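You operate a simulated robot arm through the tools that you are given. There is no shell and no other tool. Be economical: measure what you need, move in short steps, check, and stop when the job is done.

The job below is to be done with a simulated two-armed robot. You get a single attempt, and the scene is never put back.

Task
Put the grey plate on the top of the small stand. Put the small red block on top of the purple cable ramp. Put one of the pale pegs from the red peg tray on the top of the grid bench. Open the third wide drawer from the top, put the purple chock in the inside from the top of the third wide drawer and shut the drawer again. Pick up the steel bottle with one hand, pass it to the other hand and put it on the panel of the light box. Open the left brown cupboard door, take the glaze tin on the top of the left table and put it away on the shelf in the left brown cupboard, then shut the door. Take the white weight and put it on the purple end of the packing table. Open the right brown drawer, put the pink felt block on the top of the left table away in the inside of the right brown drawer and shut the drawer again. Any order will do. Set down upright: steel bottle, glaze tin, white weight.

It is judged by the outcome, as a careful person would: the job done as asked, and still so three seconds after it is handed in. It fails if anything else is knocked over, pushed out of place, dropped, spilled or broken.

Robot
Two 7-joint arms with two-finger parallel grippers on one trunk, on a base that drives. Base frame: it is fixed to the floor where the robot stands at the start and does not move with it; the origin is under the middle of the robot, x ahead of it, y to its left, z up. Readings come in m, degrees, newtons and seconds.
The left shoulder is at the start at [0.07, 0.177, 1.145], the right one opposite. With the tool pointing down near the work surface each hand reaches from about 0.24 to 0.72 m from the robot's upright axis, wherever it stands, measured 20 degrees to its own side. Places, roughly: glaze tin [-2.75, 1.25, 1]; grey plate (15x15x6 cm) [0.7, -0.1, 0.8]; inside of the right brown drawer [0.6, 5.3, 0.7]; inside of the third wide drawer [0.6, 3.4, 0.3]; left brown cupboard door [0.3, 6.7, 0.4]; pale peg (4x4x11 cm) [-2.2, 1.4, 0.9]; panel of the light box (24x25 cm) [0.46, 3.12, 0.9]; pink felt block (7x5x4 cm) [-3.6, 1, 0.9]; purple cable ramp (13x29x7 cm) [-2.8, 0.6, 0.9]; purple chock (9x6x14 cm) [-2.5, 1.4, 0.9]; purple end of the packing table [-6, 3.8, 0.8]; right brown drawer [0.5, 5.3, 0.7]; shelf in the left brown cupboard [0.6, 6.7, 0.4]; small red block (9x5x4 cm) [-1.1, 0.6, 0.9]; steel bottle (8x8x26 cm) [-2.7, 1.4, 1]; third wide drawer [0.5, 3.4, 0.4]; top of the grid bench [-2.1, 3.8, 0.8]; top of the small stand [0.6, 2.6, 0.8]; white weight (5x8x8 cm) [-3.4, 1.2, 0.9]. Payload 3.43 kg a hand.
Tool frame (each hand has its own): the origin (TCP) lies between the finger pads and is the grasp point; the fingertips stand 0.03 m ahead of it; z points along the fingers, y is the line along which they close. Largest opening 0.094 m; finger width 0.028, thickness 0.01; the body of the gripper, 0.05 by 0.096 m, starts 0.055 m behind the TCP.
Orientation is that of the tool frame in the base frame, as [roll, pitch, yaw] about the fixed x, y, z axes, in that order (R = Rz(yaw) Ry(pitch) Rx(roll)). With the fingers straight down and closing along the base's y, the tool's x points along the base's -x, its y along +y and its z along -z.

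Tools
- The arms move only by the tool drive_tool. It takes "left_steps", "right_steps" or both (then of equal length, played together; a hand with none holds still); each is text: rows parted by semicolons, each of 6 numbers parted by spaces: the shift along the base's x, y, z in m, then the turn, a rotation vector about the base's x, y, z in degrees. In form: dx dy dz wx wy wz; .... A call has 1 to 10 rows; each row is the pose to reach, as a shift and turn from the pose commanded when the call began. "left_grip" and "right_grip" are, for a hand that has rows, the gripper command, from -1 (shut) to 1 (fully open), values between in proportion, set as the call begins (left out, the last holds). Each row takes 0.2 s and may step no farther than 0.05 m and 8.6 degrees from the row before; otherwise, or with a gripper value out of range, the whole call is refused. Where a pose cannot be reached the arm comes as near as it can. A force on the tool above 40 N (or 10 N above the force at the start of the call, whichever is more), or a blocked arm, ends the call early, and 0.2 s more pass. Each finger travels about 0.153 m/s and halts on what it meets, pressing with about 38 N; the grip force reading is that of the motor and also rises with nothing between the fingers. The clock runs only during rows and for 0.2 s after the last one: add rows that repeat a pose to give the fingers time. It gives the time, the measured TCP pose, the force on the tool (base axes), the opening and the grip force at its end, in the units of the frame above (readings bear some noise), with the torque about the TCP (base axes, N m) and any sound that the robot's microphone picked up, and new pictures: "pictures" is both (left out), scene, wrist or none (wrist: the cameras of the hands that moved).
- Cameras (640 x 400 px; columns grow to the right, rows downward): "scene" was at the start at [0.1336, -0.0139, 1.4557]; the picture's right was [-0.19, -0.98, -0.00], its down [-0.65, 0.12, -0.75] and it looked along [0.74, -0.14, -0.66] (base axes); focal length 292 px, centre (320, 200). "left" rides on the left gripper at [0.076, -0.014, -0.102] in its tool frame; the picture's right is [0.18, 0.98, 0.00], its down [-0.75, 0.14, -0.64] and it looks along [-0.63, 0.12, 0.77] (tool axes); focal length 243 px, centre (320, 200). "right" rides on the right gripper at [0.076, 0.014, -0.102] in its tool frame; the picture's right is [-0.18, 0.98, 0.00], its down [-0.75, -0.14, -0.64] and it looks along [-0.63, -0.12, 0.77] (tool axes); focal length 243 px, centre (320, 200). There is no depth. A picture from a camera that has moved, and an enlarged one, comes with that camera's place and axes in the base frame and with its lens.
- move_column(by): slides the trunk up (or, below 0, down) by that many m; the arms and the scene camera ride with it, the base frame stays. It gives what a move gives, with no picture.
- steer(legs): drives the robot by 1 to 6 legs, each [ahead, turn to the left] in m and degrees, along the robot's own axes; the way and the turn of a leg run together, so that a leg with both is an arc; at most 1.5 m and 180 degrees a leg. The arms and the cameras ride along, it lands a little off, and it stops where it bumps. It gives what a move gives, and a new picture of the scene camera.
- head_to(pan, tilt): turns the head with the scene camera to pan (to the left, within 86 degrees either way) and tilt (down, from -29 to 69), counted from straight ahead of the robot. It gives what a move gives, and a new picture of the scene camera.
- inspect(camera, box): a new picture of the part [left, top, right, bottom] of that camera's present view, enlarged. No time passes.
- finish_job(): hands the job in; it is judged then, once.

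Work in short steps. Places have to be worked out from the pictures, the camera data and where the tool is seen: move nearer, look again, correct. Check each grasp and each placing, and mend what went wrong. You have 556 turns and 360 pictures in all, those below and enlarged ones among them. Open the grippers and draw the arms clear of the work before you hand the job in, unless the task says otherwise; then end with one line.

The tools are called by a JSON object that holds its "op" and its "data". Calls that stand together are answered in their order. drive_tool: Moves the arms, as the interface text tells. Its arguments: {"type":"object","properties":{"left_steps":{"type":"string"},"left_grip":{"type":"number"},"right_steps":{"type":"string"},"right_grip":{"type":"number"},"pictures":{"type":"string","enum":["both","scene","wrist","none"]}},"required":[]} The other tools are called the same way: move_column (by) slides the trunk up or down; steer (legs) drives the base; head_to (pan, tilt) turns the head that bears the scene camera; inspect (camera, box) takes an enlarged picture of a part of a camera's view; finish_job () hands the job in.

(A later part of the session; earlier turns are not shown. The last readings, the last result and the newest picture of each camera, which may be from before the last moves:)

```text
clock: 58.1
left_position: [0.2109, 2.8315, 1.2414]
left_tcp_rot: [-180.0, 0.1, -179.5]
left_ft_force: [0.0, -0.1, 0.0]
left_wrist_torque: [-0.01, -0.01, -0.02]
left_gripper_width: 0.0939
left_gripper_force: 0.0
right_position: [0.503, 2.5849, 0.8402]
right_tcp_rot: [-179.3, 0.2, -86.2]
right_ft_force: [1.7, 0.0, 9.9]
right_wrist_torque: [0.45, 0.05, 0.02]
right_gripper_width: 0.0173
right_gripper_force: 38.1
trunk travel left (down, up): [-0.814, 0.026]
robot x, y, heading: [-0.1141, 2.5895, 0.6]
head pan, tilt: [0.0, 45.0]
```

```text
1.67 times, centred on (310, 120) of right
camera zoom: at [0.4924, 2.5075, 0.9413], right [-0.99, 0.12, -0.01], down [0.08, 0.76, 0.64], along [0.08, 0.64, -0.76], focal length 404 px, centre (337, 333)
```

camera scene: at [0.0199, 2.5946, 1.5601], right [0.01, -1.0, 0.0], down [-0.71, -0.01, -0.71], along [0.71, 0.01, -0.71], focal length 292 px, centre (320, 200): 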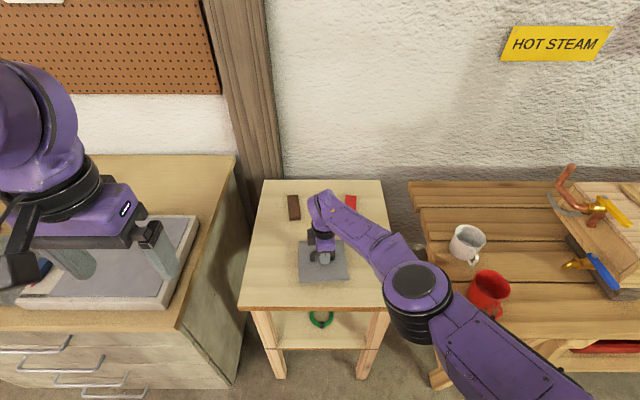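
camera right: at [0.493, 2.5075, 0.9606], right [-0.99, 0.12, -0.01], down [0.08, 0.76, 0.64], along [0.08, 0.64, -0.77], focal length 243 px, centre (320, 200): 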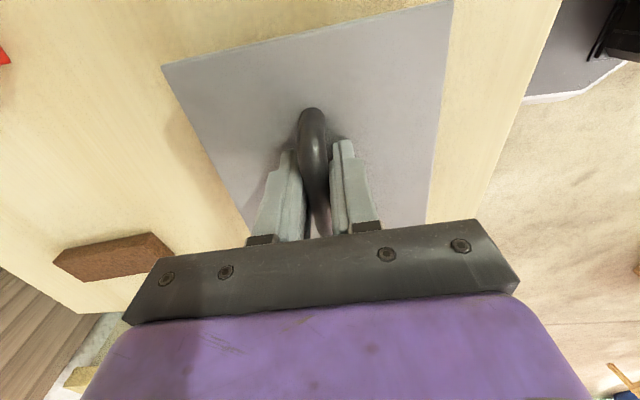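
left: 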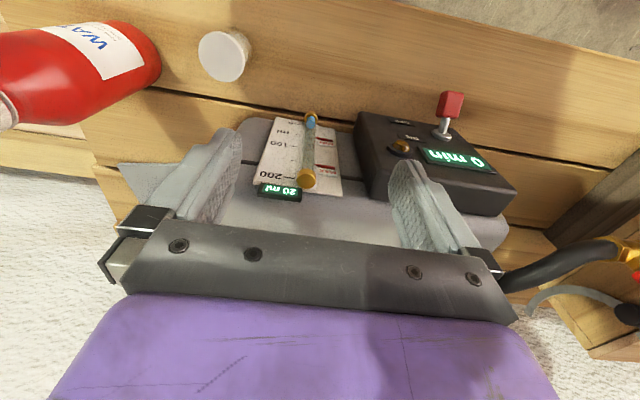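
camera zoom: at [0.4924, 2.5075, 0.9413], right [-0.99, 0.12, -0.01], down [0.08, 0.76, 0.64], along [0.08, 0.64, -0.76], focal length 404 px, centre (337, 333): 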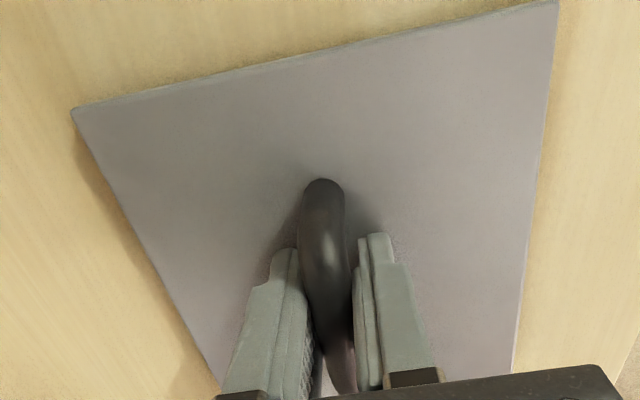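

Contact at about 10 N. Opening the gripper, then rising straight up.

{"op": "drive_tool", "data": {"right_steps": "0 0 0 0 0 0; 0 0 0 0 0 0; 0 0 0 0 0 0; 0 0 0.02 0 0 0; 0 0 0.06 0 0 0; 0 0 0.1 0 0 0; 0 0 0.14 0 0 0; 0 0 0.18 0 0 0; 0 0 0.22 0 0 0; 0 0 0.26 0 0 0", "right_grip": 1}}

```text
clock: 60.3
left_position: [0.2115, 2.8318, 1.2427]
left_tcp_rot: [179.9, 0.1, -179.5]
left_ft_force: [-1.4, 0.1, 0.9]
left_wrist_torque: [0.04, -0.04, 0.0]
left_gripper_width: 0.0942
left_gripper_force: 0.0
right_position: [0.5033, 2.5856, 1.0979]
right_tcp_rot: [-179.4, 0.0, -86.1]
right_ft_force: [0.0, -0.3, -0.7]
right_wrist_torque: [0.04, -0.02, -0.03]
right_gripper_width: 0.0939
right_gripper_force: 0.0
trunk travel left (down, up): [-0.814, 0.026]
robot x, y, heading: [-0.1132, 2.5986, 0.8]
head pan, tilt: [0.0, 45.0]
camera scene: at [0.0187, 2.595, 1.5392], right [0.01, -1.0, 0.0], down [-0.71, -0.01, -0.71], along [0.71, 0.01, -0.71], focal length 292 px, centre (320, 200)
camera right: at [0.4921, 2.5075, 1.2004], right [-0.99, 0.12, -0.01], down [0.08, 0.76, 0.64], along [0.08, 0.64, -0.77], focal length 243 px, centre (320, 200)
```

scene: 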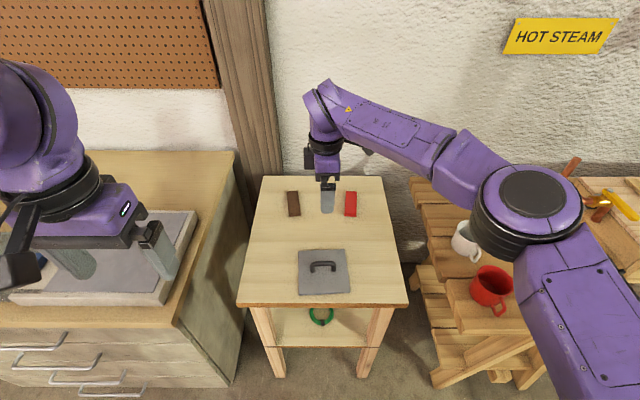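
right: 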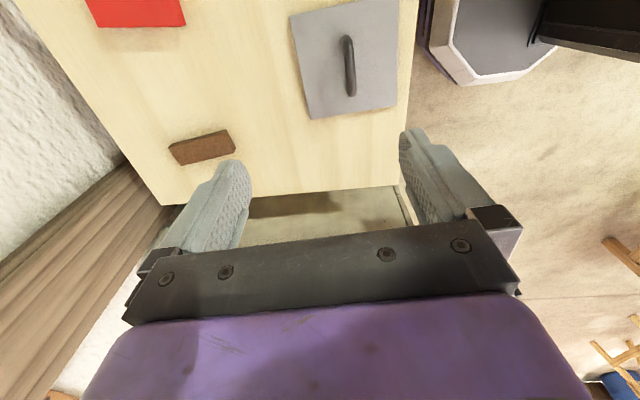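

The plate is flat on the stand. I'll pull both hands in, then back up and look at the rest of the room toward −x.

{"op": "drive_tool", "data": {"right_steps": "-0.03 -0.03 0.03 0 0 0; -0.06 -0.06 0.06 0 0 0; -0.09 -0.09 0.09 0 0 0; -0.12 -0.12 0.12 0 0 0; -0.15 -0.15 0.14 0 0 0; -0.18 -0.18 0.14 0 0 0; -0.21 -0.2 0.14 0 0 0; -0.24 -0.22 0.14 0 0 0", "pictures": "none"}}

{"op": "steer", "data": {"legs": [[-0.25, 0], [0, 90], [0, 60]]}}

{"op": "head_to", "data": {"pan": 30, "tilt": 12}}

{"op": "head_to", "data": {"pan": 70, "tilt": 25}}

```text
refused: row 1 steps farther than a row can; nothing moved
```

```text
clock: 68.6
left_position: [-0.7636, 2.537, 1.2418]
left_tcp_rot: [180.0, -0.1, -28.6]
left_ft_force: [0.0, 0.1, -1.2]
left_wrist_torque: [0.02, -0.02, -0.01]
left_gripper_width: 0.094
left_gripper_force: 0.0
right_position: [-0.8972, 2.8935, 1.0981]
right_tcp_rot: [-179.5, 0.2, 64.9]
right_ft_force: [0.9, 0.1, 0.9]
right_wrist_torque: [0.01, -0.02, 0.01]
right_gripper_width: 0.0941
right_gripper_force: 0.1
trunk travel left (down, up): [-0.814, 0.026]
robot x, y, heading: [-0.3687, 2.5897, 151.5]
head pan, tilt: [0.0, 45.0]
camera scene: at [-0.4779, 2.6537, 1.5391], right [0.48, 0.88, 0.0], down [0.62, -0.34, -0.71], along [-0.62, 0.34, -0.71], focal length 292 px, centre (320, 200)
```

scene: 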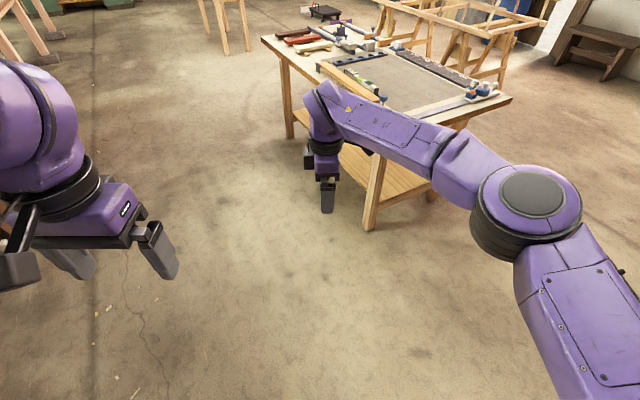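

```text
clock: 69.6
left_position: [-0.764, 2.5363, 1.2406]
left_tcp_rot: [-180.0, 0.1, -28.5]
left_ft_force: [0.4, 0.4, -0.6]
left_wrist_torque: [0.03, 0.03, 0.01]
left_gripper_width: 0.094
left_gripper_force: 0.2
right_position: [-0.8988, 2.8935, 1.097]
right_tcp_rot: [-179.3, 0.0, 64.8]
right_ft_force: [-0.2, -0.1, 0.3]
right_wrist_torque: [0.01, -0.01, -0.02]
right_gripper_width: 0.0943
right_gripper_force: 0.0
trunk travel left (down, up): [-0.814, 0.026]
robot x, y, heading: [-0.3635, 2.5873, 151.5]
head pan, tilt: [30.0, 12.0]
camera scene: at [-0.4996, 2.6124, 1.5908], right [-0.03, 1.0, 0.0], down [0.21, 0.01, -0.98], along [-0.98, -0.02, -0.21], focal length 292 px, centre (320, 200)
```

scene: 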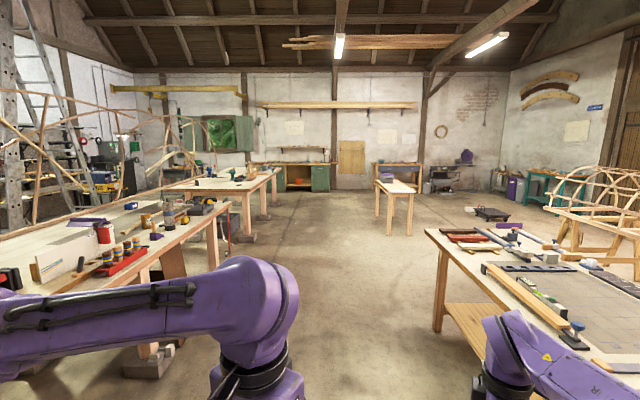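

```text
clock: 70.7
left_position: [-0.7639, 2.5356, 1.2411]
left_tcp_rot: [180.0, 0.1, -28.6]
left_ft_force: [0.2, -0.3, 0.0]
left_wrist_torque: [0.0, 0.02, 0.0]
left_gripper_width: 0.0941
left_gripper_force: 0.0
right_position: [-0.8988, 2.8938, 1.098]
right_tcp_rot: [-179.4, 0.0, 64.9]
right_ft_force: [-0.1, -0.4, -0.3]
right_wrist_torque: [-0.01, -0.01, 0.0]
right_gripper_width: 0.0941
right_gripper_force: 0.1
trunk travel left (down, up): [-0.814, 0.026]
robot x, y, heading: [-0.3606, 2.5893, 151.7]
head pan, tilt: [70.0, 25.0]
camera scene: at [-0.4756, 2.5536, 1.5698], right [-0.66, 0.75, 0.0], down [0.32, 0.28, -0.91], along [-0.68, -0.6, -0.42], focal length 292 px, centre (320, 200)
```

scene: 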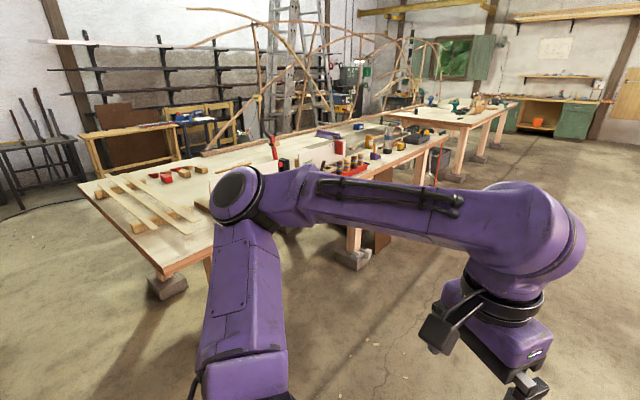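

The long left table spans roughly y 0.18–1.54 from x=−0.75 on. I'll retract the right hand and drive back to the corridor near the start to view the far side, with the red block there too.

{"op": "drive_tool", "data": {"right_steps": "0.035 0 0.02 0 0 0; 0.07 0 0.04 0 0 0; 0.105 0 0.06 0 0 0; 0.14 0 0.08 0 0 0; 0.175 0 0.1 0 0 0; 0.21 0 0.12 0 0 0; 0.24 -0.01 0.14 0 0 0", "pictures": "none"}}

{"op": "steer", "data": {"legs": [[0, 118], [1.3, 0], [1.2, 0], [0, -60]]}}

{"op": "head_to", "data": {"pan": -15, "tilt": 25}}

```text
clock: 72.2
left_position: [-0.7627, 2.5352, 1.2429]
left_tcp_rot: [-180.0, 0.2, -28.5]
left_ft_force: [0.8, 0.5, 0.6]
left_wrist_torque: [0.05, 0.03, 0.02]
left_gripper_width: 0.0939
left_gripper_force: 0.0
right_position: [-0.6565, 2.8818, 1.2381]
right_tcp_rot: [-179.3, 0.1, 64.9]
right_ft_force: [-0.2, 0.3, 1.1]
right_wrist_torque: [0.03, 0.03, 0.01]
right_gripper_width: 0.0942
right_gripper_force: 0.1
trunk travel left (down, up): [-0.814, 0.026]
robot x, y, heading: [-0.3615, 2.5926, 151.5]
head pan, tilt: [70.0, 25.0]
```

```text
clock: 92.0
left_position: [-0.6395, -0.2886, 1.2408]
left_tcp_rot: [-180.0, 0.2, 27.4]
left_ft_force: [-0.4, 0.6, 0.3]
left_wrist_torque: [0.02, 0.0, 0.01]
left_gripper_width: 0.0937
left_gripper_force: 0.0
right_position: [-0.8697, -0.0071, 1.2382]
right_tcp_rot: [-179.4, 0.0, 121.0]
right_ft_force: [-0.3, -0.6, -0.7]
right_wrist_torque: [0.03, -0.01, -0.01]
right_gripper_width: 0.094
right_gripper_force: 0.2
trunk travel left (down, up): [-0.814, 0.026]
robot x, y, heading: [-0.4587, 0.0738, -152.6]
head pan, tilt: [70.0, 25.0]
camera scene: at [-0.4912, -0.0395, 1.5697], right [-0.99, -0.13, 0.0], down [-0.05, 0.42, -0.91], along [0.12, -0.9, -0.42], focal length 292 px, centre (320, 200)
```

scene: 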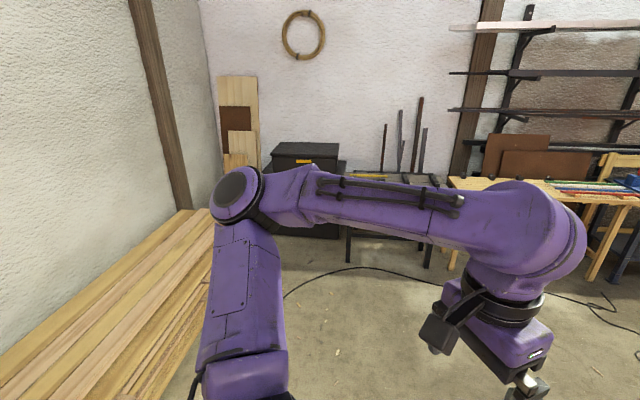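

```text
clock: 93.6
left_position: [-0.6403, -0.2862, 1.2402]
left_tcp_rot: [180.0, 0.0, 27.4]
left_ft_force: [0.2, -0.2, -0.5]
left_wrist_torque: [0.01, -0.01, 0.02]
left_gripper_width: 0.094
left_gripper_force: 0.0
right_position: [-0.8688, -0.0077, 1.2377]
right_tcp_rot: [-179.3, 0.1, 120.9]
right_ft_force: [-0.3, 0.0, 0.0]
right_wrist_torque: [0.0, 0.03, 0.0]
right_gripper_width: 0.094
right_gripper_force: 0.0
trunk travel left (down, up): [-0.814, 0.026]
robot x, y, heading: [-0.4592, 0.0716, -152.6]
head pan, tilt: [-15.0, 25.0]
camera scene: at [-0.5932, 0.0322, 1.5697], right [-0.22, 0.98, 0.0], down [0.41, 0.09, -0.91], along [-0.88, -0.2, -0.42], focal length 292 px, centre (320, 200)
```

scene: 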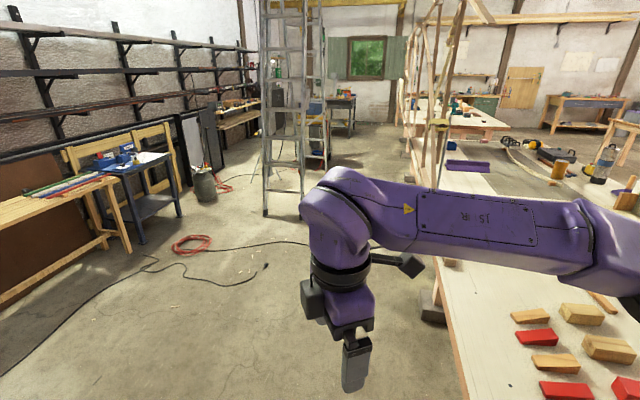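

There's floor space on the far side of the table, and the ramp is visible at the far edge. I'll enlarge the two areas.

{"op": "inspect", "data": {"camera": "scene", "box": [380, 60, 560, 200]}}

{"op": "inspect", "data": {"camera": "scene", "box": [440, 240, 640, 400]}}

```text
2.86 times, centred on (470, 130) of scene
camera zoom: at [-0.5932, 0.0322, 1.5697], right [-0.22, 0.98, 0.0], down [0.41, 0.09, -0.91], along [-0.88, -0.2, -0.42], focal length 834 px, centre (-109, 400)
```

zoom: 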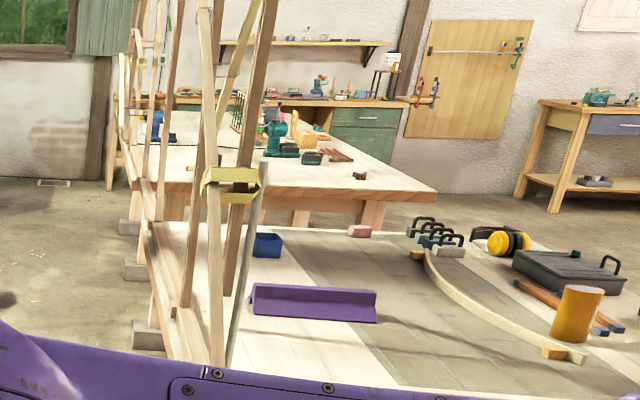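

```text
2.50 times, centred on (540, 320) of scene
camera zoom: at [-0.5932, 0.0322, 1.5697], right [-0.22, 0.98, 0.0], down [0.41, 0.09, -0.91], along [-0.88, -0.2, -0.42], focal length 730 px, centre (-230, -100)
```

zoom: 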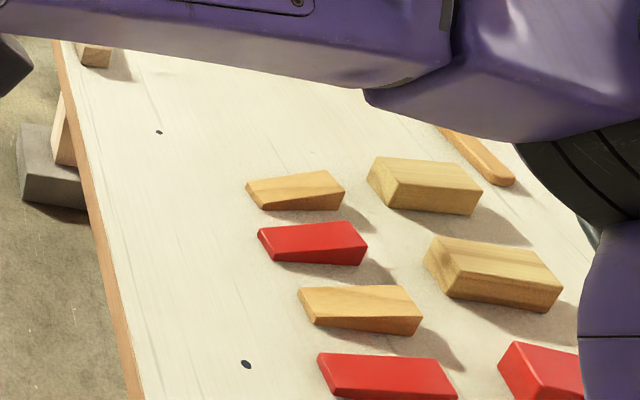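

The long edge has a hoop frame at x<−2.4 on that side. First the red block: I'll stand at about (−0.4, 0.58) facing the table end and look down at the blocks.

{"op": "steer", "data": {"legs": [[-0.15, 0], [0, -117.4], [0.43, 0], [0, 90], [0.1, 0]]}}

{"op": "head_to", "data": {"pan": 0, "tilt": 45}}

```text
clock: 106.7
left_position: [-0.7545, 0.3397, 1.2425]
left_tcp_rot: [-180.0, 0.3, -0.9]
left_ft_force: [0.1, 0.3, 0.4]
left_wrist_torque: [0.0, 0.01, 0.0]
left_gripper_width: 0.094
left_gripper_force: 0.2
right_position: [-0.8229, 0.6973, 1.2392]
right_tcp_rot: [-179.3, 0.0, 92.6]
right_ft_force: [0.9, -0.3, -0.3]
right_wrist_torque: [0.02, 0.01, 0.03]
right_gripper_width: 0.0942
right_gripper_force: 0.0
trunk travel left (down, up): [-0.814, 0.026]
robot x, y, heading: [-0.4242, 0.5703, 179.2]
head pan, tilt: [-15.0, 25.0]
camera scene: at [-0.5616, 0.6008, 1.5701], right [0.27, 0.96, 0.0], down [0.4, -0.12, -0.91], along [-0.87, 0.25, -0.42], focal length 292 px, centre (320, 200)
```

scene: 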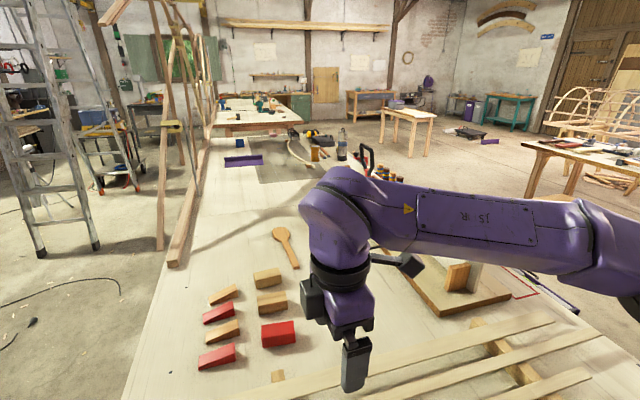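

```text
clock: 107.5
left_position: [-0.7581, 0.3395, 1.2396]
left_tcp_rot: [180.0, 0.0, -0.9]
left_ft_force: [0.4, 0.2, -0.6]
left_wrist_torque: [-0.01, -0.03, 0.01]
left_gripper_width: 0.0939
left_gripper_force: 0.0
right_position: [-0.8256, 0.6967, 1.237]
right_tcp_rot: [-179.5, 0.0, 92.6]
right_ft_force: [-0.2, 0.0, 0.2]
right_wrist_torque: [0.0, -0.03, 0.02]
right_gripper_width: 0.0938
right_gripper_force: 0.2
trunk travel left (down, up): [-0.814, 0.026]
robot x, y, heading: [-0.4287, 0.5728, 179.3]
head pan, tilt: [0.0, 45.0]
camera scene: at [-0.5593, 0.577, 1.5391], right [0.02, 1.0, 0.0], down [0.71, -0.01, -0.71], along [-0.71, 0.01, -0.71], focal length 292 px, centre (320, 200)
```

scene: 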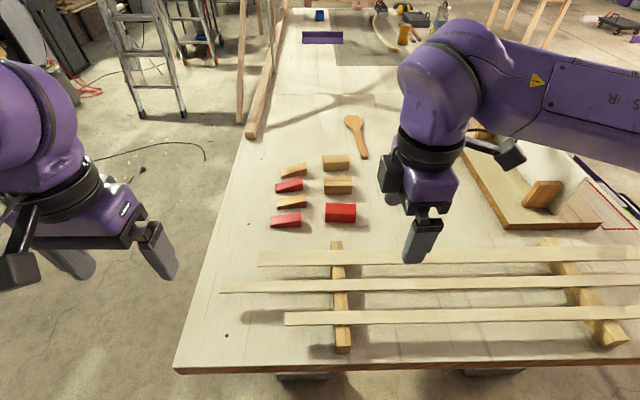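

The true block (not a wedge) is the red cuboid at about (−1.17, 0.65). I'll lower the trunk to normal height and edge forward 0.1 m.

{"op": "move_column", "data": {"by": -0.09}}

{"op": "steer", "data": {"legs": [[0.1, 0]]}}

```text
clock: 108.7
left_position: [-0.7554, 0.341, 1.1517]
left_tcp_rot: [180.0, 0.1, -0.9]
left_ft_force: [0.4, 0.2, 0.5]
left_wrist_torque: [0.0, 0.01, 0.0]
left_gripper_width: 0.0939
left_gripper_force: 0.1
right_position: [-0.8249, 0.6965, 1.1484]
right_tcp_rot: [-179.4, 0.0, 92.5]
right_ft_force: [0.2, 1.2, 0.4]
right_wrist_torque: [0.03, 0.01, -0.01]
right_gripper_width: 0.0936
right_gripper_force: 0.0
trunk travel left (down, up): [-0.724, 0.116]
robot x, y, heading: [-0.4273, 0.5749, 179.3]
head pan, tilt: [0.0, 45.0]
```

```text
clock: 109.9
left_position: [-0.8563, 0.3426, 1.1521]
left_tcp_rot: [-180.0, 0.1, -0.9]
left_ft_force: [0.1, 0.1, -0.2]
left_wrist_torque: [-0.02, -0.01, -0.01]
left_gripper_width: 0.094
left_gripper_force: 0.2
right_position: [-0.9247, 0.6983, 1.1472]
right_tcp_rot: [-179.4, 0.1, 92.7]
right_ft_force: [0.7, -0.1, -0.3]
right_wrist_torque: [0.03, -0.03, -0.03]
right_gripper_width: 0.0939
right_gripper_force: 0.1
trunk travel left (down, up): [-0.724, 0.116]
robot x, y, heading: [-0.5267, 0.5747, 179.2]
head pan, tilt: [0.0, 45.0]
camera scene: at [-0.6559, 0.5784, 1.4492], right [0.02, 1.0, 0.0], down [0.71, -0.01, -0.71], along [-0.71, 0.01, -0.71], focal length 292 px, centre (320, 200)
```

scene: 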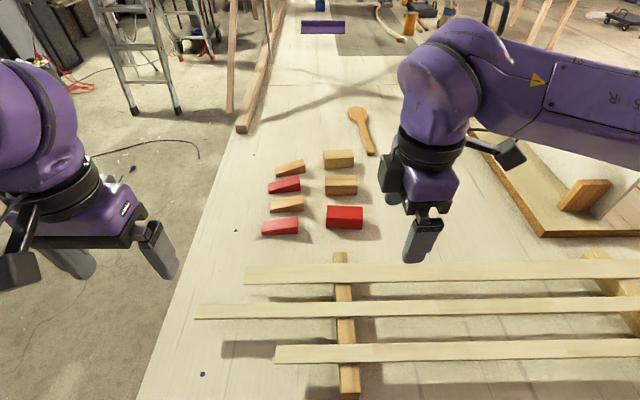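

Moving the right hand above the red block to look with the wrist camera.

{"op": "drive_tool", "data": {"right_steps": "-0.045 -0.008 0 0 0 0; -0.09 -0.016 0 0 0 0; -0.135 -0.025 -0.01 0 0 0; -0.18 -0.033 -0.03 0 0 0; -0.215 -0.04 -0.06 0 0 0; -0.245 -0.047 -0.09 0 0 0; -0.245 -0.047 -0.12 0 0 0"}}

```text
clock: 111.5
left_position: [-0.8561, 0.3433, 1.1516]
left_tcp_rot: [-180.0, 0.2, -0.9]
left_ft_force: [0.4, -0.3, 0.2]
left_wrist_torque: [-0.03, -0.05, -0.01]
left_gripper_width: 0.094
left_gripper_force: 0.0
right_position: [-1.171, 0.6529, 1.0271]
right_tcp_rot: [-179.3, 0.1, 92.6]
right_ft_force: [0.1, 0.1, 0.0]
right_wrist_torque: [-0.02, -0.02, -0.02]
right_gripper_width: 0.094
right_gripper_force: 0.1
trunk travel left (down, up): [-0.724, 0.116]
robot x, y, heading: [-0.5224, 0.578, 179.2]
head pan, tilt: [0.0, 45.0]
camera scene: at [-0.6566, 0.5795, 1.4492], right [0.02, 1.0, 0.0], down [0.71, -0.01, -0.71], along [-0.71, 0.01, -0.71], focal length 292 px, centre (320, 200)
camera right: at [-1.1587, 0.7297, 1.1295], right [0.99, -0.14, -0.01], down [-0.1, -0.76, 0.64], along [-0.1, -0.64, -0.76], focal length 243 px, centre (320, 200)
```

scene: 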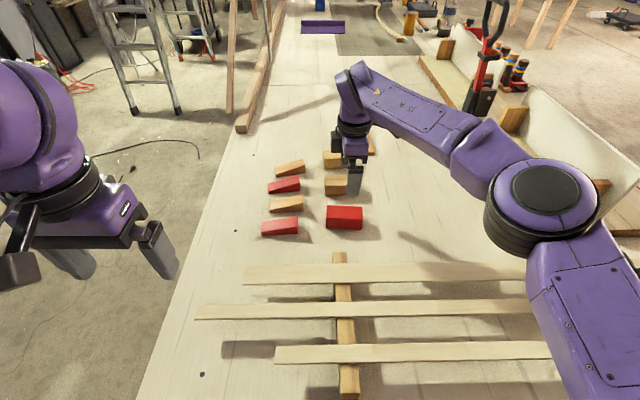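
right: 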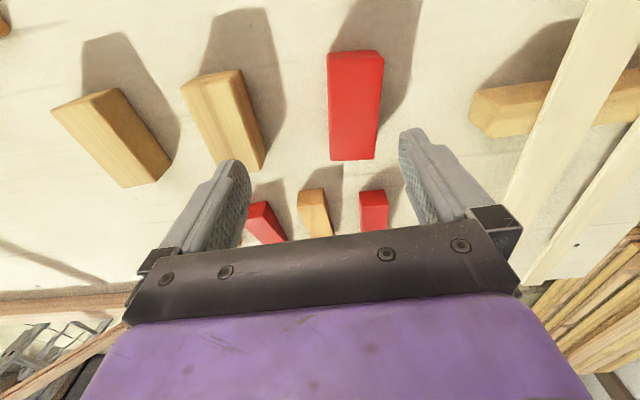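

The block is centred at about (−1.14, 0.625), 5 cm wide across x. I'll descend to just above it and verify.

{"op": "drive_tool", "data": {"right_steps": "0.02 -0.02 -0.03 0 0 0; 0.03 -0.028 -0.07 0 0 -4; 0.031 -0.028 -0.11 0 0 -4; 0.031 -0.028 -0.135 0 0 -4; 0.031 -0.028 -0.15 0 0 -4", "pictures": "wrist"}}

```text
clock: 112.4
left_position: [-0.854, 0.3419, 1.1518]
left_tcp_rot: [-179.9, 0.2, -1.0]
left_ft_force: [-0.8, 0.3, 0.6]
left_wrist_torque: [0.05, -0.01, 0.02]
left_gripper_width: 0.0939
left_gripper_force: 0.1
right_position: [-1.1383, 0.6244, 0.9104]
right_tcp_rot: [-179.4, 0.3, 88.2]
right_ft_force: [8.6, 6.1, 11.6]
right_wrist_torque: [0.28, -0.94, 0.25]
right_gripper_width: 0.0938
right_gripper_force: 0.2
trunk travel left (down, up): [-0.724, 0.116]
robot x, y, heading: [-0.5237, 0.5714, 178.9]
head pan, tilt: [0.0, 45.0]
stopped in row 4 (right hand): the force on the tool passed its limit at 57 N (the readings are from after the stop); the commanded pose is now the measured one
camera right: at [-1.1198, 0.7004, 1.0122], right [0.98, -0.21, -0.01], down [-0.16, -0.75, 0.65], along [-0.15, -0.63, -0.76], focal length 243 px, centre (320, 200)
```

right: 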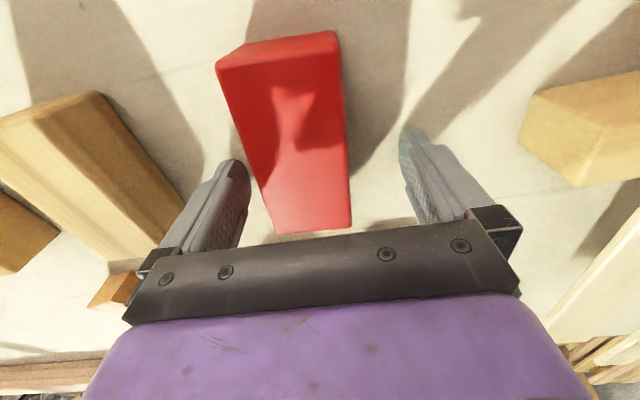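

The fingertips reached the table, so the table is at z≈0.88 and the block top at ≈0.915. Recomputed block centre: (−1.143, 0.643), turned about 6°. I'll adjust and close.

{"op": "drive_tool", "data": {"right_steps": "0 0 0.01 0 0 0; -0.005 0.019 0.01 0 0 -4; -0.005 0.019 0.005 0 0 -4; -0.005 0.019 0.005 0 0 -4", "pictures": "none"}}

{"op": "drive_tool", "data": {"right_steps": "0 0 0 0 0 0; 0 0 0 0 0 0; 0 0 0 0 0 0; 0 0 0 0 0 0", "right_grip": -1, "pictures": "wrist"}}

```text
clock: 113.4
left_position: [-0.8558, 0.3419, 1.1506]
left_tcp_rot: [180.0, 0.1, -1.0]
left_ft_force: [-0.2, -0.3, -0.7]
left_wrist_torque: [-0.01, -0.02, 0.02]
left_gripper_width: 0.094
left_gripper_force: 0.2
right_position: [-1.1434, 0.6431, 0.9149]
right_tcp_rot: [-179.4, 0.3, 84.2]
right_ft_force: [-0.1, 0.6, -1.4]
right_wrist_torque: [0.02, 0.03, -0.01]
right_gripper_width: 0.0939
right_gripper_force: 0.0
trunk travel left (down, up): [-0.724, 0.116]
robot x, y, heading: [-0.5255, 0.573, 179.3]
head pan, tilt: [0.0, 45.0]
```

```text
clock: 114.4
left_position: [-0.8569, 0.3414, 1.1506]
left_tcp_rot: [-179.9, 0.0, -0.8]
left_ft_force: [-0.9, 0.0, -0.6]
left_wrist_torque: [0.04, 0.01, -0.01]
left_gripper_width: 0.0941
left_gripper_force: 0.1
right_position: [-1.1438, 0.6437, 0.9138]
right_tcp_rot: [-179.5, 0.3, 84.2]
right_ft_force: [0.0, 0.3, -0.1]
right_wrist_torque: [-0.03, 0.01, 0.0]
right_gripper_width: 0.0486
right_gripper_force: 37.9
trunk travel left (down, up): [-0.724, 0.116]
robot x, y, heading: [-0.5259, 0.5755, 179.2]
head pan, tilt: [0.0, 45.0]
camera right: at [-1.1219, 0.7176, 1.0158], right [0.96, -0.28, -0.01], down [-0.21, -0.73, 0.65], along [-0.19, -0.62, -0.76], focal length 243 px, centre (320, 200)
```

right: 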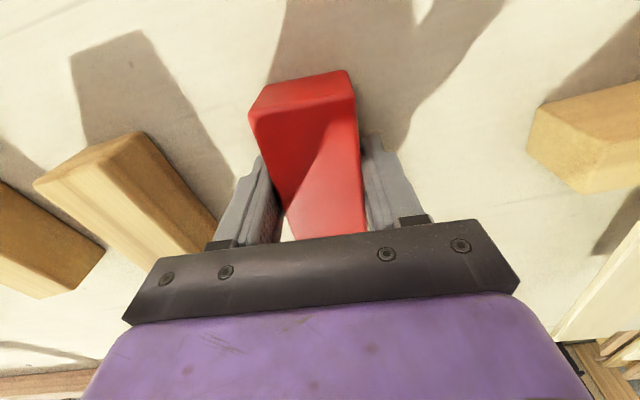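

Gripped at 4.9 cm. Lifting gently and drawing back.

{"op": "drive_tool", "data": {"right_steps": "0 0 0.02 0 0 0; 0 0 0.045 0 0 0; 0 0 0.07 0 0 0; 0 0 0.1 0 0 0; 0 0 0.13 0 0 0; 0.03 0 0.16 0 0 0; 0.07 0.01 0.18 0 0 0; 0.11 0.02 0.2 0 0 0; 0.15 0.03 0.21 0 0 0; 0.19 0.05 0.22 0 0 0", "pictures": "wrist"}}

{"op": "move_column", "data": {"by": 0.1}}

{"op": "head_to", "data": {"pan": 0, "tilt": 20}}

{"op": "inspect", "data": {"camera": "scene", "box": [220, 60, 420, 200]}}

```text
clock: 116.6
left_position: [-0.8539, 0.3439, 1.1527]
left_tcp_rot: [179.9, 0.2, -0.9]
left_ft_force: [0.2, -0.4, -0.4]
left_wrist_torque: [-0.02, 0.05, -0.02]
left_gripper_width: 0.0942
left_gripper_force: 0.1
right_position: [-0.9512, 0.6953, 1.1329]
right_tcp_rot: [-179.4, 0.4, 84.1]
right_ft_force: [1.6, -0.9, -0.9]
right_wrist_torque: [0.0, 0.03, -0.02]
right_gripper_width: 0.0486
right_gripper_force: 37.8
trunk travel left (down, up): [-0.724, 0.116]
robot x, y, heading: [-0.5256, 0.5736, 179.2]
head pan, tilt: [0.0, 45.0]
camera right: at [-0.9287, 0.7704, 1.2358], right [0.96, -0.28, -0.01], down [-0.21, -0.73, 0.65], along [-0.19, -0.62, -0.76], focal length 243 px, centre (320, 200)
```

right: 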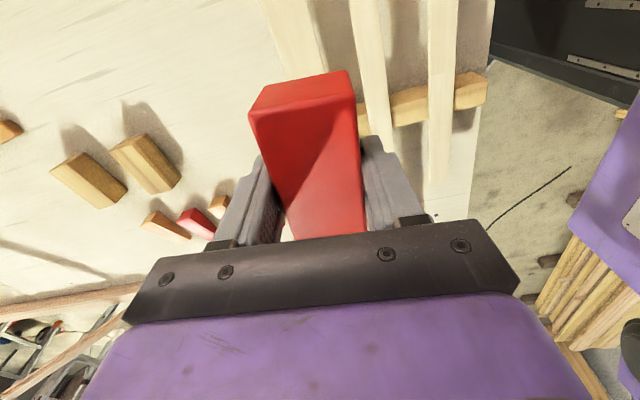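

```text
clock: 118.0
left_position: [-0.8564, 0.3425, 1.2511]
left_tcp_rot: [180.0, 0.0, -0.9]
left_ft_force: [-0.2, 0.3, 0.3]
left_wrist_torque: [0.01, 0.03, 0.02]
left_gripper_width: 0.0942
left_gripper_force: 0.2
right_position: [-0.9544, 0.6943, 1.2334]
right_tcp_rot: [-179.3, 0.2, 84.4]
right_ft_force: [0.0, -1.2, -0.9]
right_wrist_torque: [-0.01, 0.0, -0.03]
right_gripper_width: 0.0486
right_gripper_force: 37.6
trunk travel left (down, up): [-0.824, 0.016]
robot x, y, heading: [-0.5279, 0.5727, 179.2]
head pan, tilt: [0.0, 45.0]
```

```text
clock: 118.9
left_position: [-0.8569, 0.3419, 1.2508]
left_tcp_rot: [179.9, 0.1, -1.0]
left_ft_force: [-0.1, 0.7, 0.0]
left_wrist_torque: [-0.01, 0.04, 0.03]
left_gripper_width: 0.0939
left_gripper_force: 0.1
right_position: [-0.9537, 0.6934, 1.2341]
right_tcp_rot: [-179.4, 0.3, 84.2]
right_ft_force: [-0.1, 0.3, -0.4]
right_wrist_torque: [-0.01, 0.01, 0.02]
right_gripper_width: 0.0484
right_gripper_force: 37.7
trunk travel left (down, up): [-0.824, 0.016]
robot x, y, heading: [-0.525, 0.5733, 179.3]
head pan, tilt: [0.0, 20.0]
camera scene: at [-0.6684, 0.5788, 1.5877], right [0.02, 1.0, 0.0], down [0.34, -0.01, -0.94], along [-0.94, 0.02, -0.34], focal length 292 px, centre (320, 200)
```

scene: 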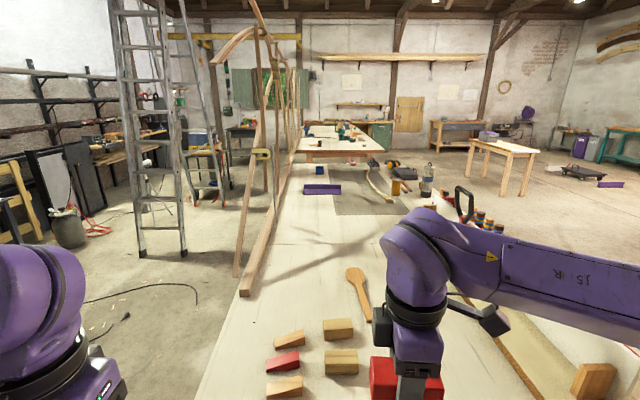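

```text
2.86 times, centred on (320, 130) of scene
camera zoom: at [-0.6684, 0.5788, 1.5877], right [0.02, 1.0, 0.0], down [0.34, -0.01, -0.94], along [-0.94, 0.02, -0.34], focal length 834 px, centre (320, 400)
```

zoom: 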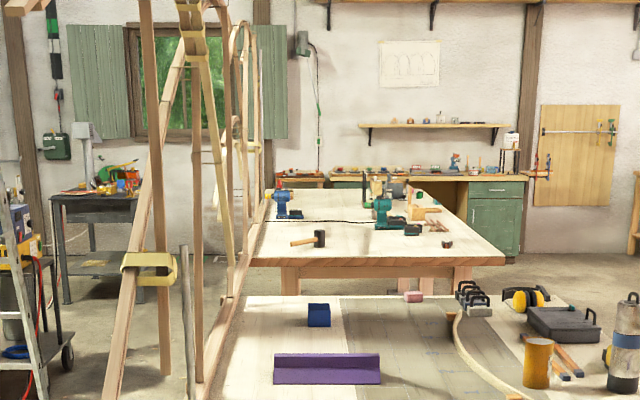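

The block is held. To see whether the ramp can be reached from the −y side, I'll drive around to that side and look.

{"op": "steer", "data": {"legs": [[-0.25, 0], [0, 90], [0.95, 0], [0, -90], [0.9, 0]]}}

{"op": "head_to", "data": {"pan": -20, "tilt": 20}}

```text
clock: 137.2
left_position: [-1.5082, -0.6068, 1.2514]
left_tcp_rot: [-180.0, 0.1, -0.5]
left_ft_force: [1.0, 0.0, -0.7]
left_wrist_torque: [0.05, 0.01, 0.0]
left_gripper_width: 0.0942
left_gripper_force: 0.0
right_position: [-1.609, -0.255, 1.2333]
right_tcp_rot: [-179.5, 0.3, 84.6]
right_ft_force: [1.1, 0.0, -1.6]
right_wrist_torque: [0.01, 0.0, 0.0]
right_gripper_width: 0.0483
right_gripper_force: 38.1
trunk travel left (down, up): [-0.824, 0.016]
robot x, y, heading: [-1.1866, -0.3757, 179.4]
head pan, tilt: [0.0, 20.0]
camera scene: at [-1.3228, -0.3691, 1.5879], right [0.01, 1.0, 0.0], down [0.34, 0.0, -0.94], along [-0.94, 0.01, -0.34], focal length 292 px, centre (320, 200)
```

scene: 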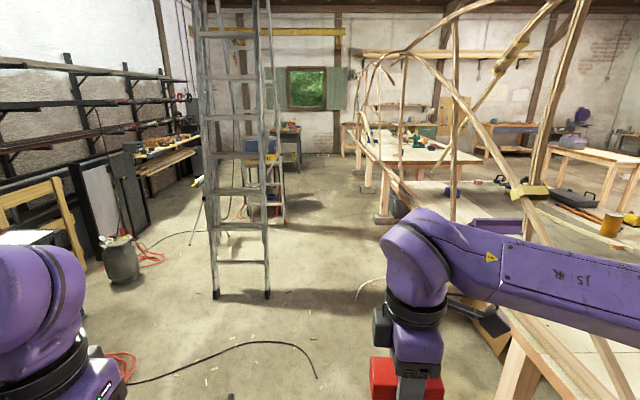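

```text
clock: 138.1
left_position: [-1.5097, -0.6061, 1.2511]
left_tcp_rot: [180.0, 0.1, -0.5]
left_ft_force: [-1.1, -0.2, 0.2]
left_wrist_torque: [-0.03, 0.01, -0.01]
left_gripper_width: 0.0942
left_gripper_force: 0.0
right_position: [-1.6099, -0.2554, 1.2327]
right_tcp_rot: [-179.4, 0.3, 84.7]
right_ft_force: [0.0, -0.4, -1.0]
right_wrist_torque: [0.01, 0.02, 0.0]
right_gripper_width: 0.0488
right_gripper_force: 37.7
trunk travel left (down, up): [-0.824, 0.016]
robot x, y, heading: [-1.1793, -0.3747, 179.3]
head pan, tilt: [-20.0, 20.0]
camera scene: at [-1.3181, -0.3374, 1.5878], right [0.35, 0.94, 0.0], down [0.32, -0.12, -0.94], along [-0.88, 0.33, -0.34], focal length 292 px, centre (320, 200)
```

scene: 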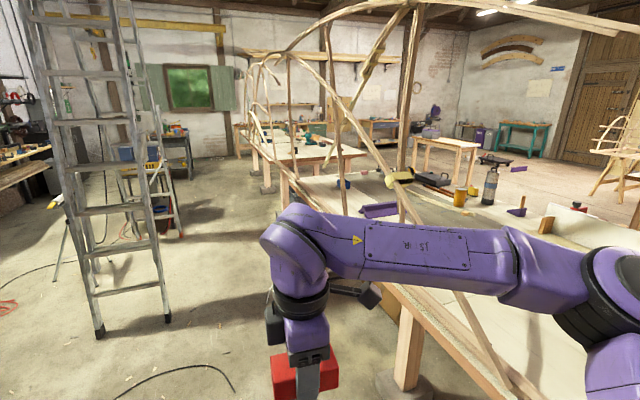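

I'll go on to x≈−2.1 and face the table to judge the gaps in the hoop frame.

{"op": "steer", "data": {"legs": [[0.8, 0], [0, -90]]}}

{"op": "head_to", "data": {"pan": 20, "tilt": 25}}

```text
clock: 146.2
left_position: [-2.2198, -0.0367, 1.2504]
left_tcp_rot: [179.9, 0.1, -90.0]
left_ft_force: [0.0, 0.6, -0.3]
left_wrist_torque: [-0.01, 0.01, -0.04]
left_gripper_width: 0.0939
left_gripper_force: 0.1
right_position: [-1.8699, 0.0661, 1.2343]
right_tcp_rot: [-179.4, 0.3, -4.7]
right_ft_force: [-0.4, 0.7, -0.5]
right_wrist_torque: [-0.02, 0.0, 0.01]
right_gripper_width: 0.0487
right_gripper_force: 37.7
trunk travel left (down, up): [-0.824, 0.016]
robot x, y, heading: [-1.9837, -0.3634, 90.0]
head pan, tilt: [-20.0, 20.0]
camera scene: at [-1.9499, -0.2235, 1.5878], right [0.94, -0.34, 0.0], down [-0.12, -0.32, -0.94], along [0.32, 0.88, -0.34], focal length 292 px, centre (320, 200)
```

scene: 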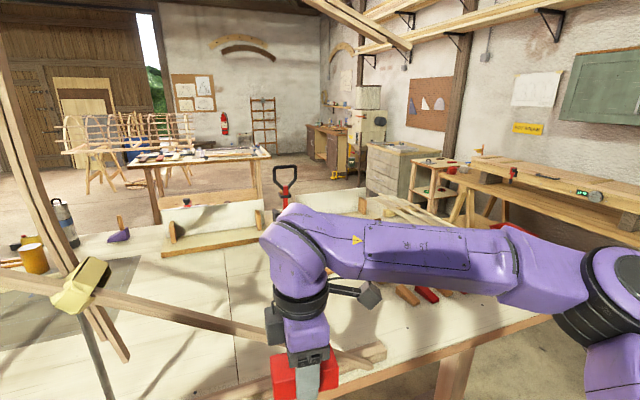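

```text
clock: 147.2
left_position: [-2.2195, -0.0374, 1.2519]
left_tcp_rot: [179.9, 0.0, -90.0]
left_ft_force: [-0.5, -0.5, 0.3]
left_wrist_torque: [-0.01, 0.01, -0.01]
left_gripper_width: 0.094
left_gripper_force: 0.1
right_position: [-1.8705, 0.0653, 1.2334]
right_tcp_rot: [-179.4, 0.3, -4.7]
right_ft_force: [0.3, -0.1, -1.5]
right_wrist_torque: [0.01, -0.01, 0.02]
right_gripper_width: 0.0485
right_gripper_force: 37.5
trunk travel left (down, up): [-0.824, 0.016]
robot x, y, heading: [-1.9809, -0.3624, 90.0]
head pan, tilt: [20.0, 25.0]
camera scene: at [-2.013, -0.2244, 1.5797], right [0.94, 0.34, 0.0], down [0.14, -0.4, -0.91], along [-0.31, 0.85, -0.42], focal length 292 px, centre (320, 200)
```

scene: 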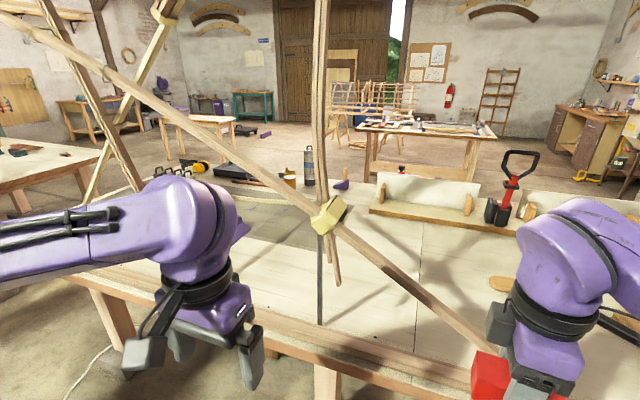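

A hoop frame with braces runs along this edge; I need its geometry near the ramp. I'll move to x≈−2.3 and look from there.

{"op": "steer", "data": {"legs": [[0, 90], [0.3, 0], [0, -80]]}}

{"op": "head_to", "data": {"pan": 15, "tilt": 25}}

```text
clock: 156.6
left_position: [-2.5767, -0.0877, 1.2511]
left_tcp_rot: [-180.0, 0.2, -79.5]
left_ft_force: [-0.8, 0.8, -0.5]
left_wrist_torque: [0.02, 0.03, 0.02]
left_gripper_width: 0.094
left_gripper_force: 0.1
right_position: [-2.252, 0.0761, 1.2336]
right_tcp_rot: [-179.4, 0.3, 5.5]
right_ft_force: [0.2, 0.4, -0.4]
right_wrist_torque: [0.0, -0.03, -0.02]
right_gripper_width: 0.0486
right_gripper_force: 37.7
trunk travel left (down, up): [-0.824, 0.016]
robot x, y, heading: [-2.2834, -0.365, 100.7]
head pan, tilt: [20.0, 25.0]
camera scene: at [-2.3396, -0.2355, 1.5797], right [0.86, 0.51, 0.0], down [0.21, -0.36, -0.91], along [-0.46, 0.78, -0.42], focal length 292 px, centre (320, 200)
```

scene: 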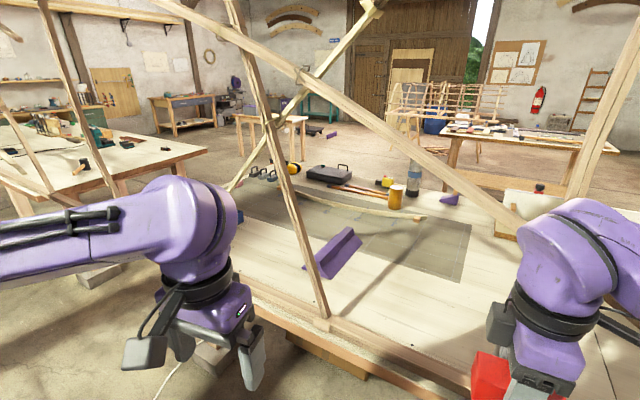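

```text
clock: 157.2
left_position: [-2.5755, -0.0872, 1.2509]
left_tcp_rot: [-179.8, 0.1, -79.5]
left_ft_force: [-0.1, 0.3, 0.1]
left_wrist_torque: [0.03, -0.01, 0.0]
left_gripper_width: 0.094
left_gripper_force: 0.1
right_position: [-2.251, 0.0758, 1.2338]
right_tcp_rot: [-179.4, 0.4, 5.4]
right_ft_force: [0.4, 1.0, -0.8]
right_wrist_torque: [0.0, -0.01, 0.0]
right_gripper_width: 0.0485
right_gripper_force: 38.3
trunk travel left (down, up): [-0.824, 0.016]
robot x, y, heading: [-2.2828, -0.3656, 100.4]
head pan, tilt: [15.0, 25.0]
camera scene: at [-2.3322, -0.2317, 1.5797], right [0.9, 0.43, 0.0], down [0.18, -0.38, -0.91], along [-0.39, 0.82, -0.42], focal length 292 px, centre (320, 200)
```

scene: 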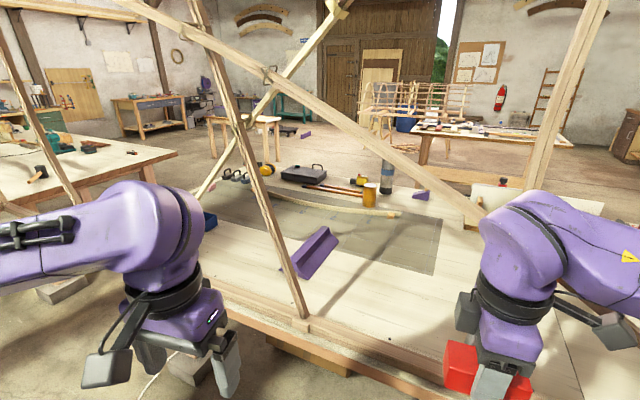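

A clear view: the ramp lies behind a leaning pole whose foot is at (−2.65, 0.32); there's an opening x −2.65…−2.2 below z≈1.3. I'll enlarge the ramp.

{"op": "inspect", "data": {"camera": "scene", "box": [250, 200, 370, 300]}}

```text
4.00 times, centred on (310, 250) of scene
camera zoom: at [-2.3322, -0.2317, 1.5797], right [0.9, 0.43, 0.0], down [0.18, -0.38, -0.91], along [-0.39, 0.82, -0.42], focal length 1168 px, centre (360, 0)
```

zoom: 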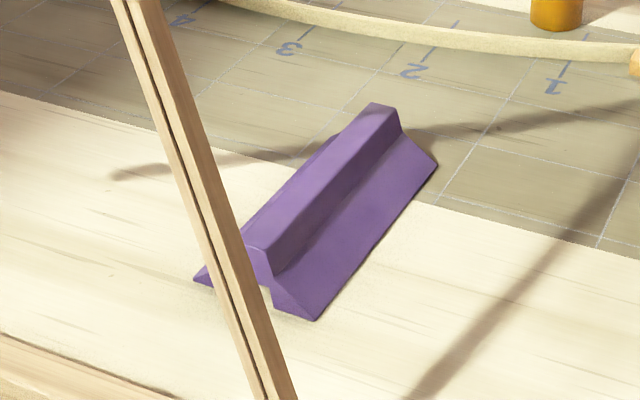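

The ramp has a flat central ridge (top z≈0.95) running along y at x≈−2.77, y 0.49–0.77. I plan to extend the right arm first and then drive in through the opening heading about 130°, so first I reposition to about (−2.10, −0.50), facing 130°.

{"op": "steer", "data": {"legs": [[0, 43.6], [-0.227, 0], [0, -14]]}}

{"op": "move_column", "data": {"by": -0.1}}

```text
clock: 161.8
left_position: [-2.4932, -0.404, 1.2519]
left_tcp_rot: [-179.9, 0.0, -49.7]
left_ft_force: [-0.4, 0.2, -0.9]
left_wrist_torque: [-0.01, 0.01, -0.02]
left_gripper_width: 0.0938
left_gripper_force: 0.1
right_position: [-2.2919, -0.0992, 1.234]
right_tcp_rot: [-179.4, 0.3, 35.5]
right_ft_force: [0.2, 0.2, -1.3]
right_wrist_torque: [0.01, -0.01, 0.03]
right_gripper_width: 0.0488
right_gripper_force: 38.4
trunk travel left (down, up): [-0.824, 0.016]
robot x, y, heading: [-2.1004, -0.4962, 130.5]
head pan, tilt: [15.0, 25.0]
camera scene: at [-2.2073, -0.4078, 1.5798], right [0.57, 0.82, 0.0], down [0.35, -0.24, -0.91], along [-0.75, 0.52, -0.42], focal length 292 px, centre (320, 200)
```

scene: 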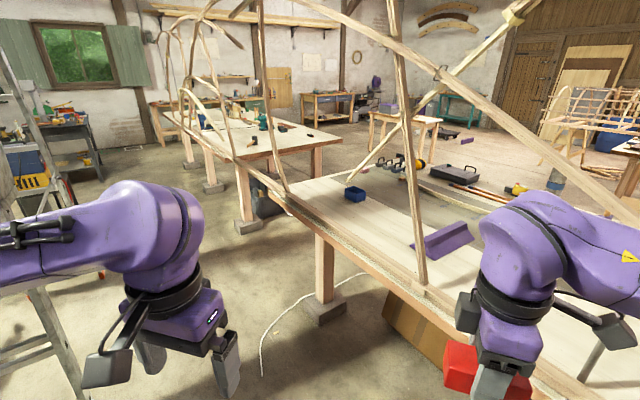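

```text
clock: 163.1
left_position: [-2.4912, -0.4041, 1.151]
left_tcp_rot: [-179.9, 0.1, -49.7]
left_ft_force: [0.9, 0.1, 0.6]
left_wrist_torque: [-0.01, 0.03, -0.02]
left_gripper_width: 0.0942
left_gripper_force: 0.0
right_position: [-2.2922, -0.099, 1.1345]
right_tcp_rot: [-179.3, 0.3, 35.5]
right_ft_force: [0.3, 0.4, -1.3]
right_wrist_torque: [-0.03, 0.0, 0.02]
right_gripper_width: 0.0488
right_gripper_force: 38.1
trunk travel left (down, up): [-0.724, 0.116]
robot x, y, heading: [-2.0992, -0.4981, 130.0]
head pan, tilt: [15.0, 25.0]
```

Now I'll rotate the right hand so the block's long side will lie along the ridge, extend it, and tuck the left hand a bit.

{"op": "drive_tool", "data": {"right_steps": "0 0.01 -0.005 0 0 -8.5; 0 0.025 -0.01 0 0 -17; 0 0.04 -0.02 0 0 -25.5; 0 0.06 -0.03 0 0 -34; 0 0.08 -0.035 0 0 -42.5; 0 0.1 -0.04 0 0 -51; 0 0.12 -0.045 0 0 -59.5; 0 0.14 -0.05 0 0 -68; 0 0.16 -0.055 0 0 -76.5; 0.005 0.18 -0.06 0 0 -85", "left_steps": "0.01 -0.005 0 0 0 0; 0.02 -0.01 0 0 0 0; 0.03 -0.015 0 0 0 0; 0.04 -0.02 0 0 0 0; 0.05 -0.025 0 0 0 0; 0.06 -0.03 0 0 0 0; 0.07 -0.035 0 0 0 0; 0.08 -0.04 0 0 0 0; 0.08 -0.04 0 0 0 0; 0.08 -0.04 0 0 0 0", "pictures": "none"}}

{"op": "drive_tool", "data": {"right_steps": "0 0 0 0 0 -8.5; 0.005 0.01 0 0 0 -17; 0.01 0.015 0 0 0 -25.5; 0.01 0.02 0 0 0 -34; 0.01 0.02 0 0 0 -40", "pictures": "both"}}

```text
clock: 165.3
left_position: [-2.4121, -0.4432, 1.1509]
left_tcp_rot: [180.0, 0.0, -49.8]
left_ft_force: [1.0, 0.3, 0.5]
left_wrist_torque: [0.0, 0.0, 0.03]
left_gripper_width: 0.094
left_gripper_force: 0.0
right_position: [-2.2868, 0.0829, 1.0724]
right_tcp_rot: [-179.6, 0.2, -49.7]
right_ft_force: [0.3, 0.0, -2.1]
right_wrist_torque: [-0.02, 0.02, 0.03]
right_gripper_width: 0.0486
right_gripper_force: 38.3
trunk travel left (down, up): [-0.724, 0.116]
robot x, y, heading: [-2.101, -0.4956, 130.5]
head pan, tilt: [15.0, 25.0]
```

```text
clock: 166.5
left_position: [-2.4127, -0.4447, 1.1505]
left_tcp_rot: [-179.8, 0.0, -49.7]
left_ft_force: [1.0, 0.3, -0.3]
left_wrist_torque: [-0.02, 0.01, 0.01]
left_gripper_width: 0.094
left_gripper_force: 0.1
right_position: [-2.2852, 0.1381, 1.068]
right_tcp_rot: [-179.3, 0.2, -89.4]
right_ft_force: [0.5, -0.6, -1.0]
right_wrist_torque: [-0.03, 0.04, -0.01]
right_gripper_width: 0.0487
right_gripper_force: 38.2
right hand out of reach, approached as far as the arm can: row 4, 5
trunk travel left (down, up): [-0.724, 0.116]
robot x, y, heading: [-2.0984, -0.4985, 130.2]
head pan, tilt: [15.0, 25.0]
camera scene: at [-2.2085, -0.4057, 1.4796], right [0.57, 0.82, 0.0], down [0.35, -0.24, -0.91], along [-0.74, 0.52, -0.42], focal length 292 px, centre (320, 200)
camera right: at [-2.2997, 0.0621, 1.1706], right [-0.98, 0.17, -0.01], down [0.13, 0.75, 0.65], along [0.12, 0.63, -0.76], focal length 243 px, centre (320, 200)
```

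scene: 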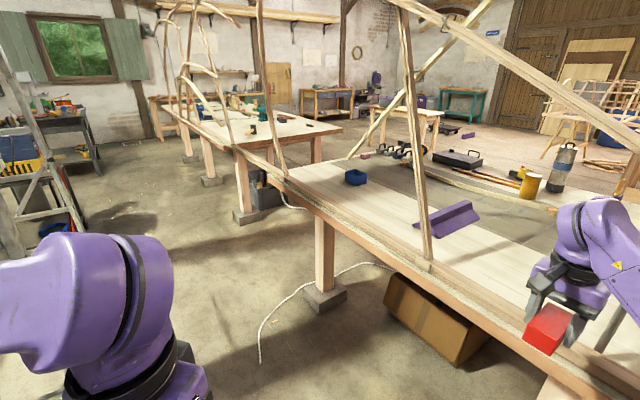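
right: 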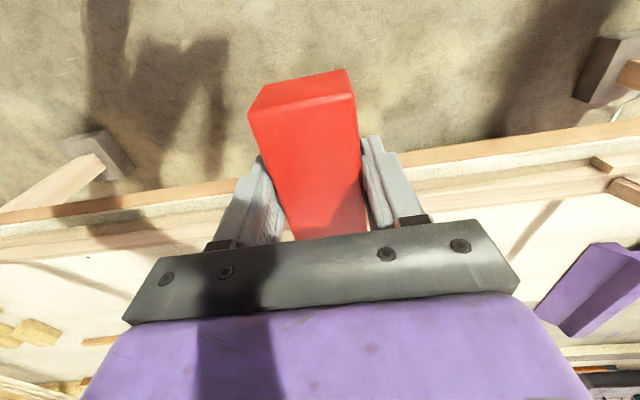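

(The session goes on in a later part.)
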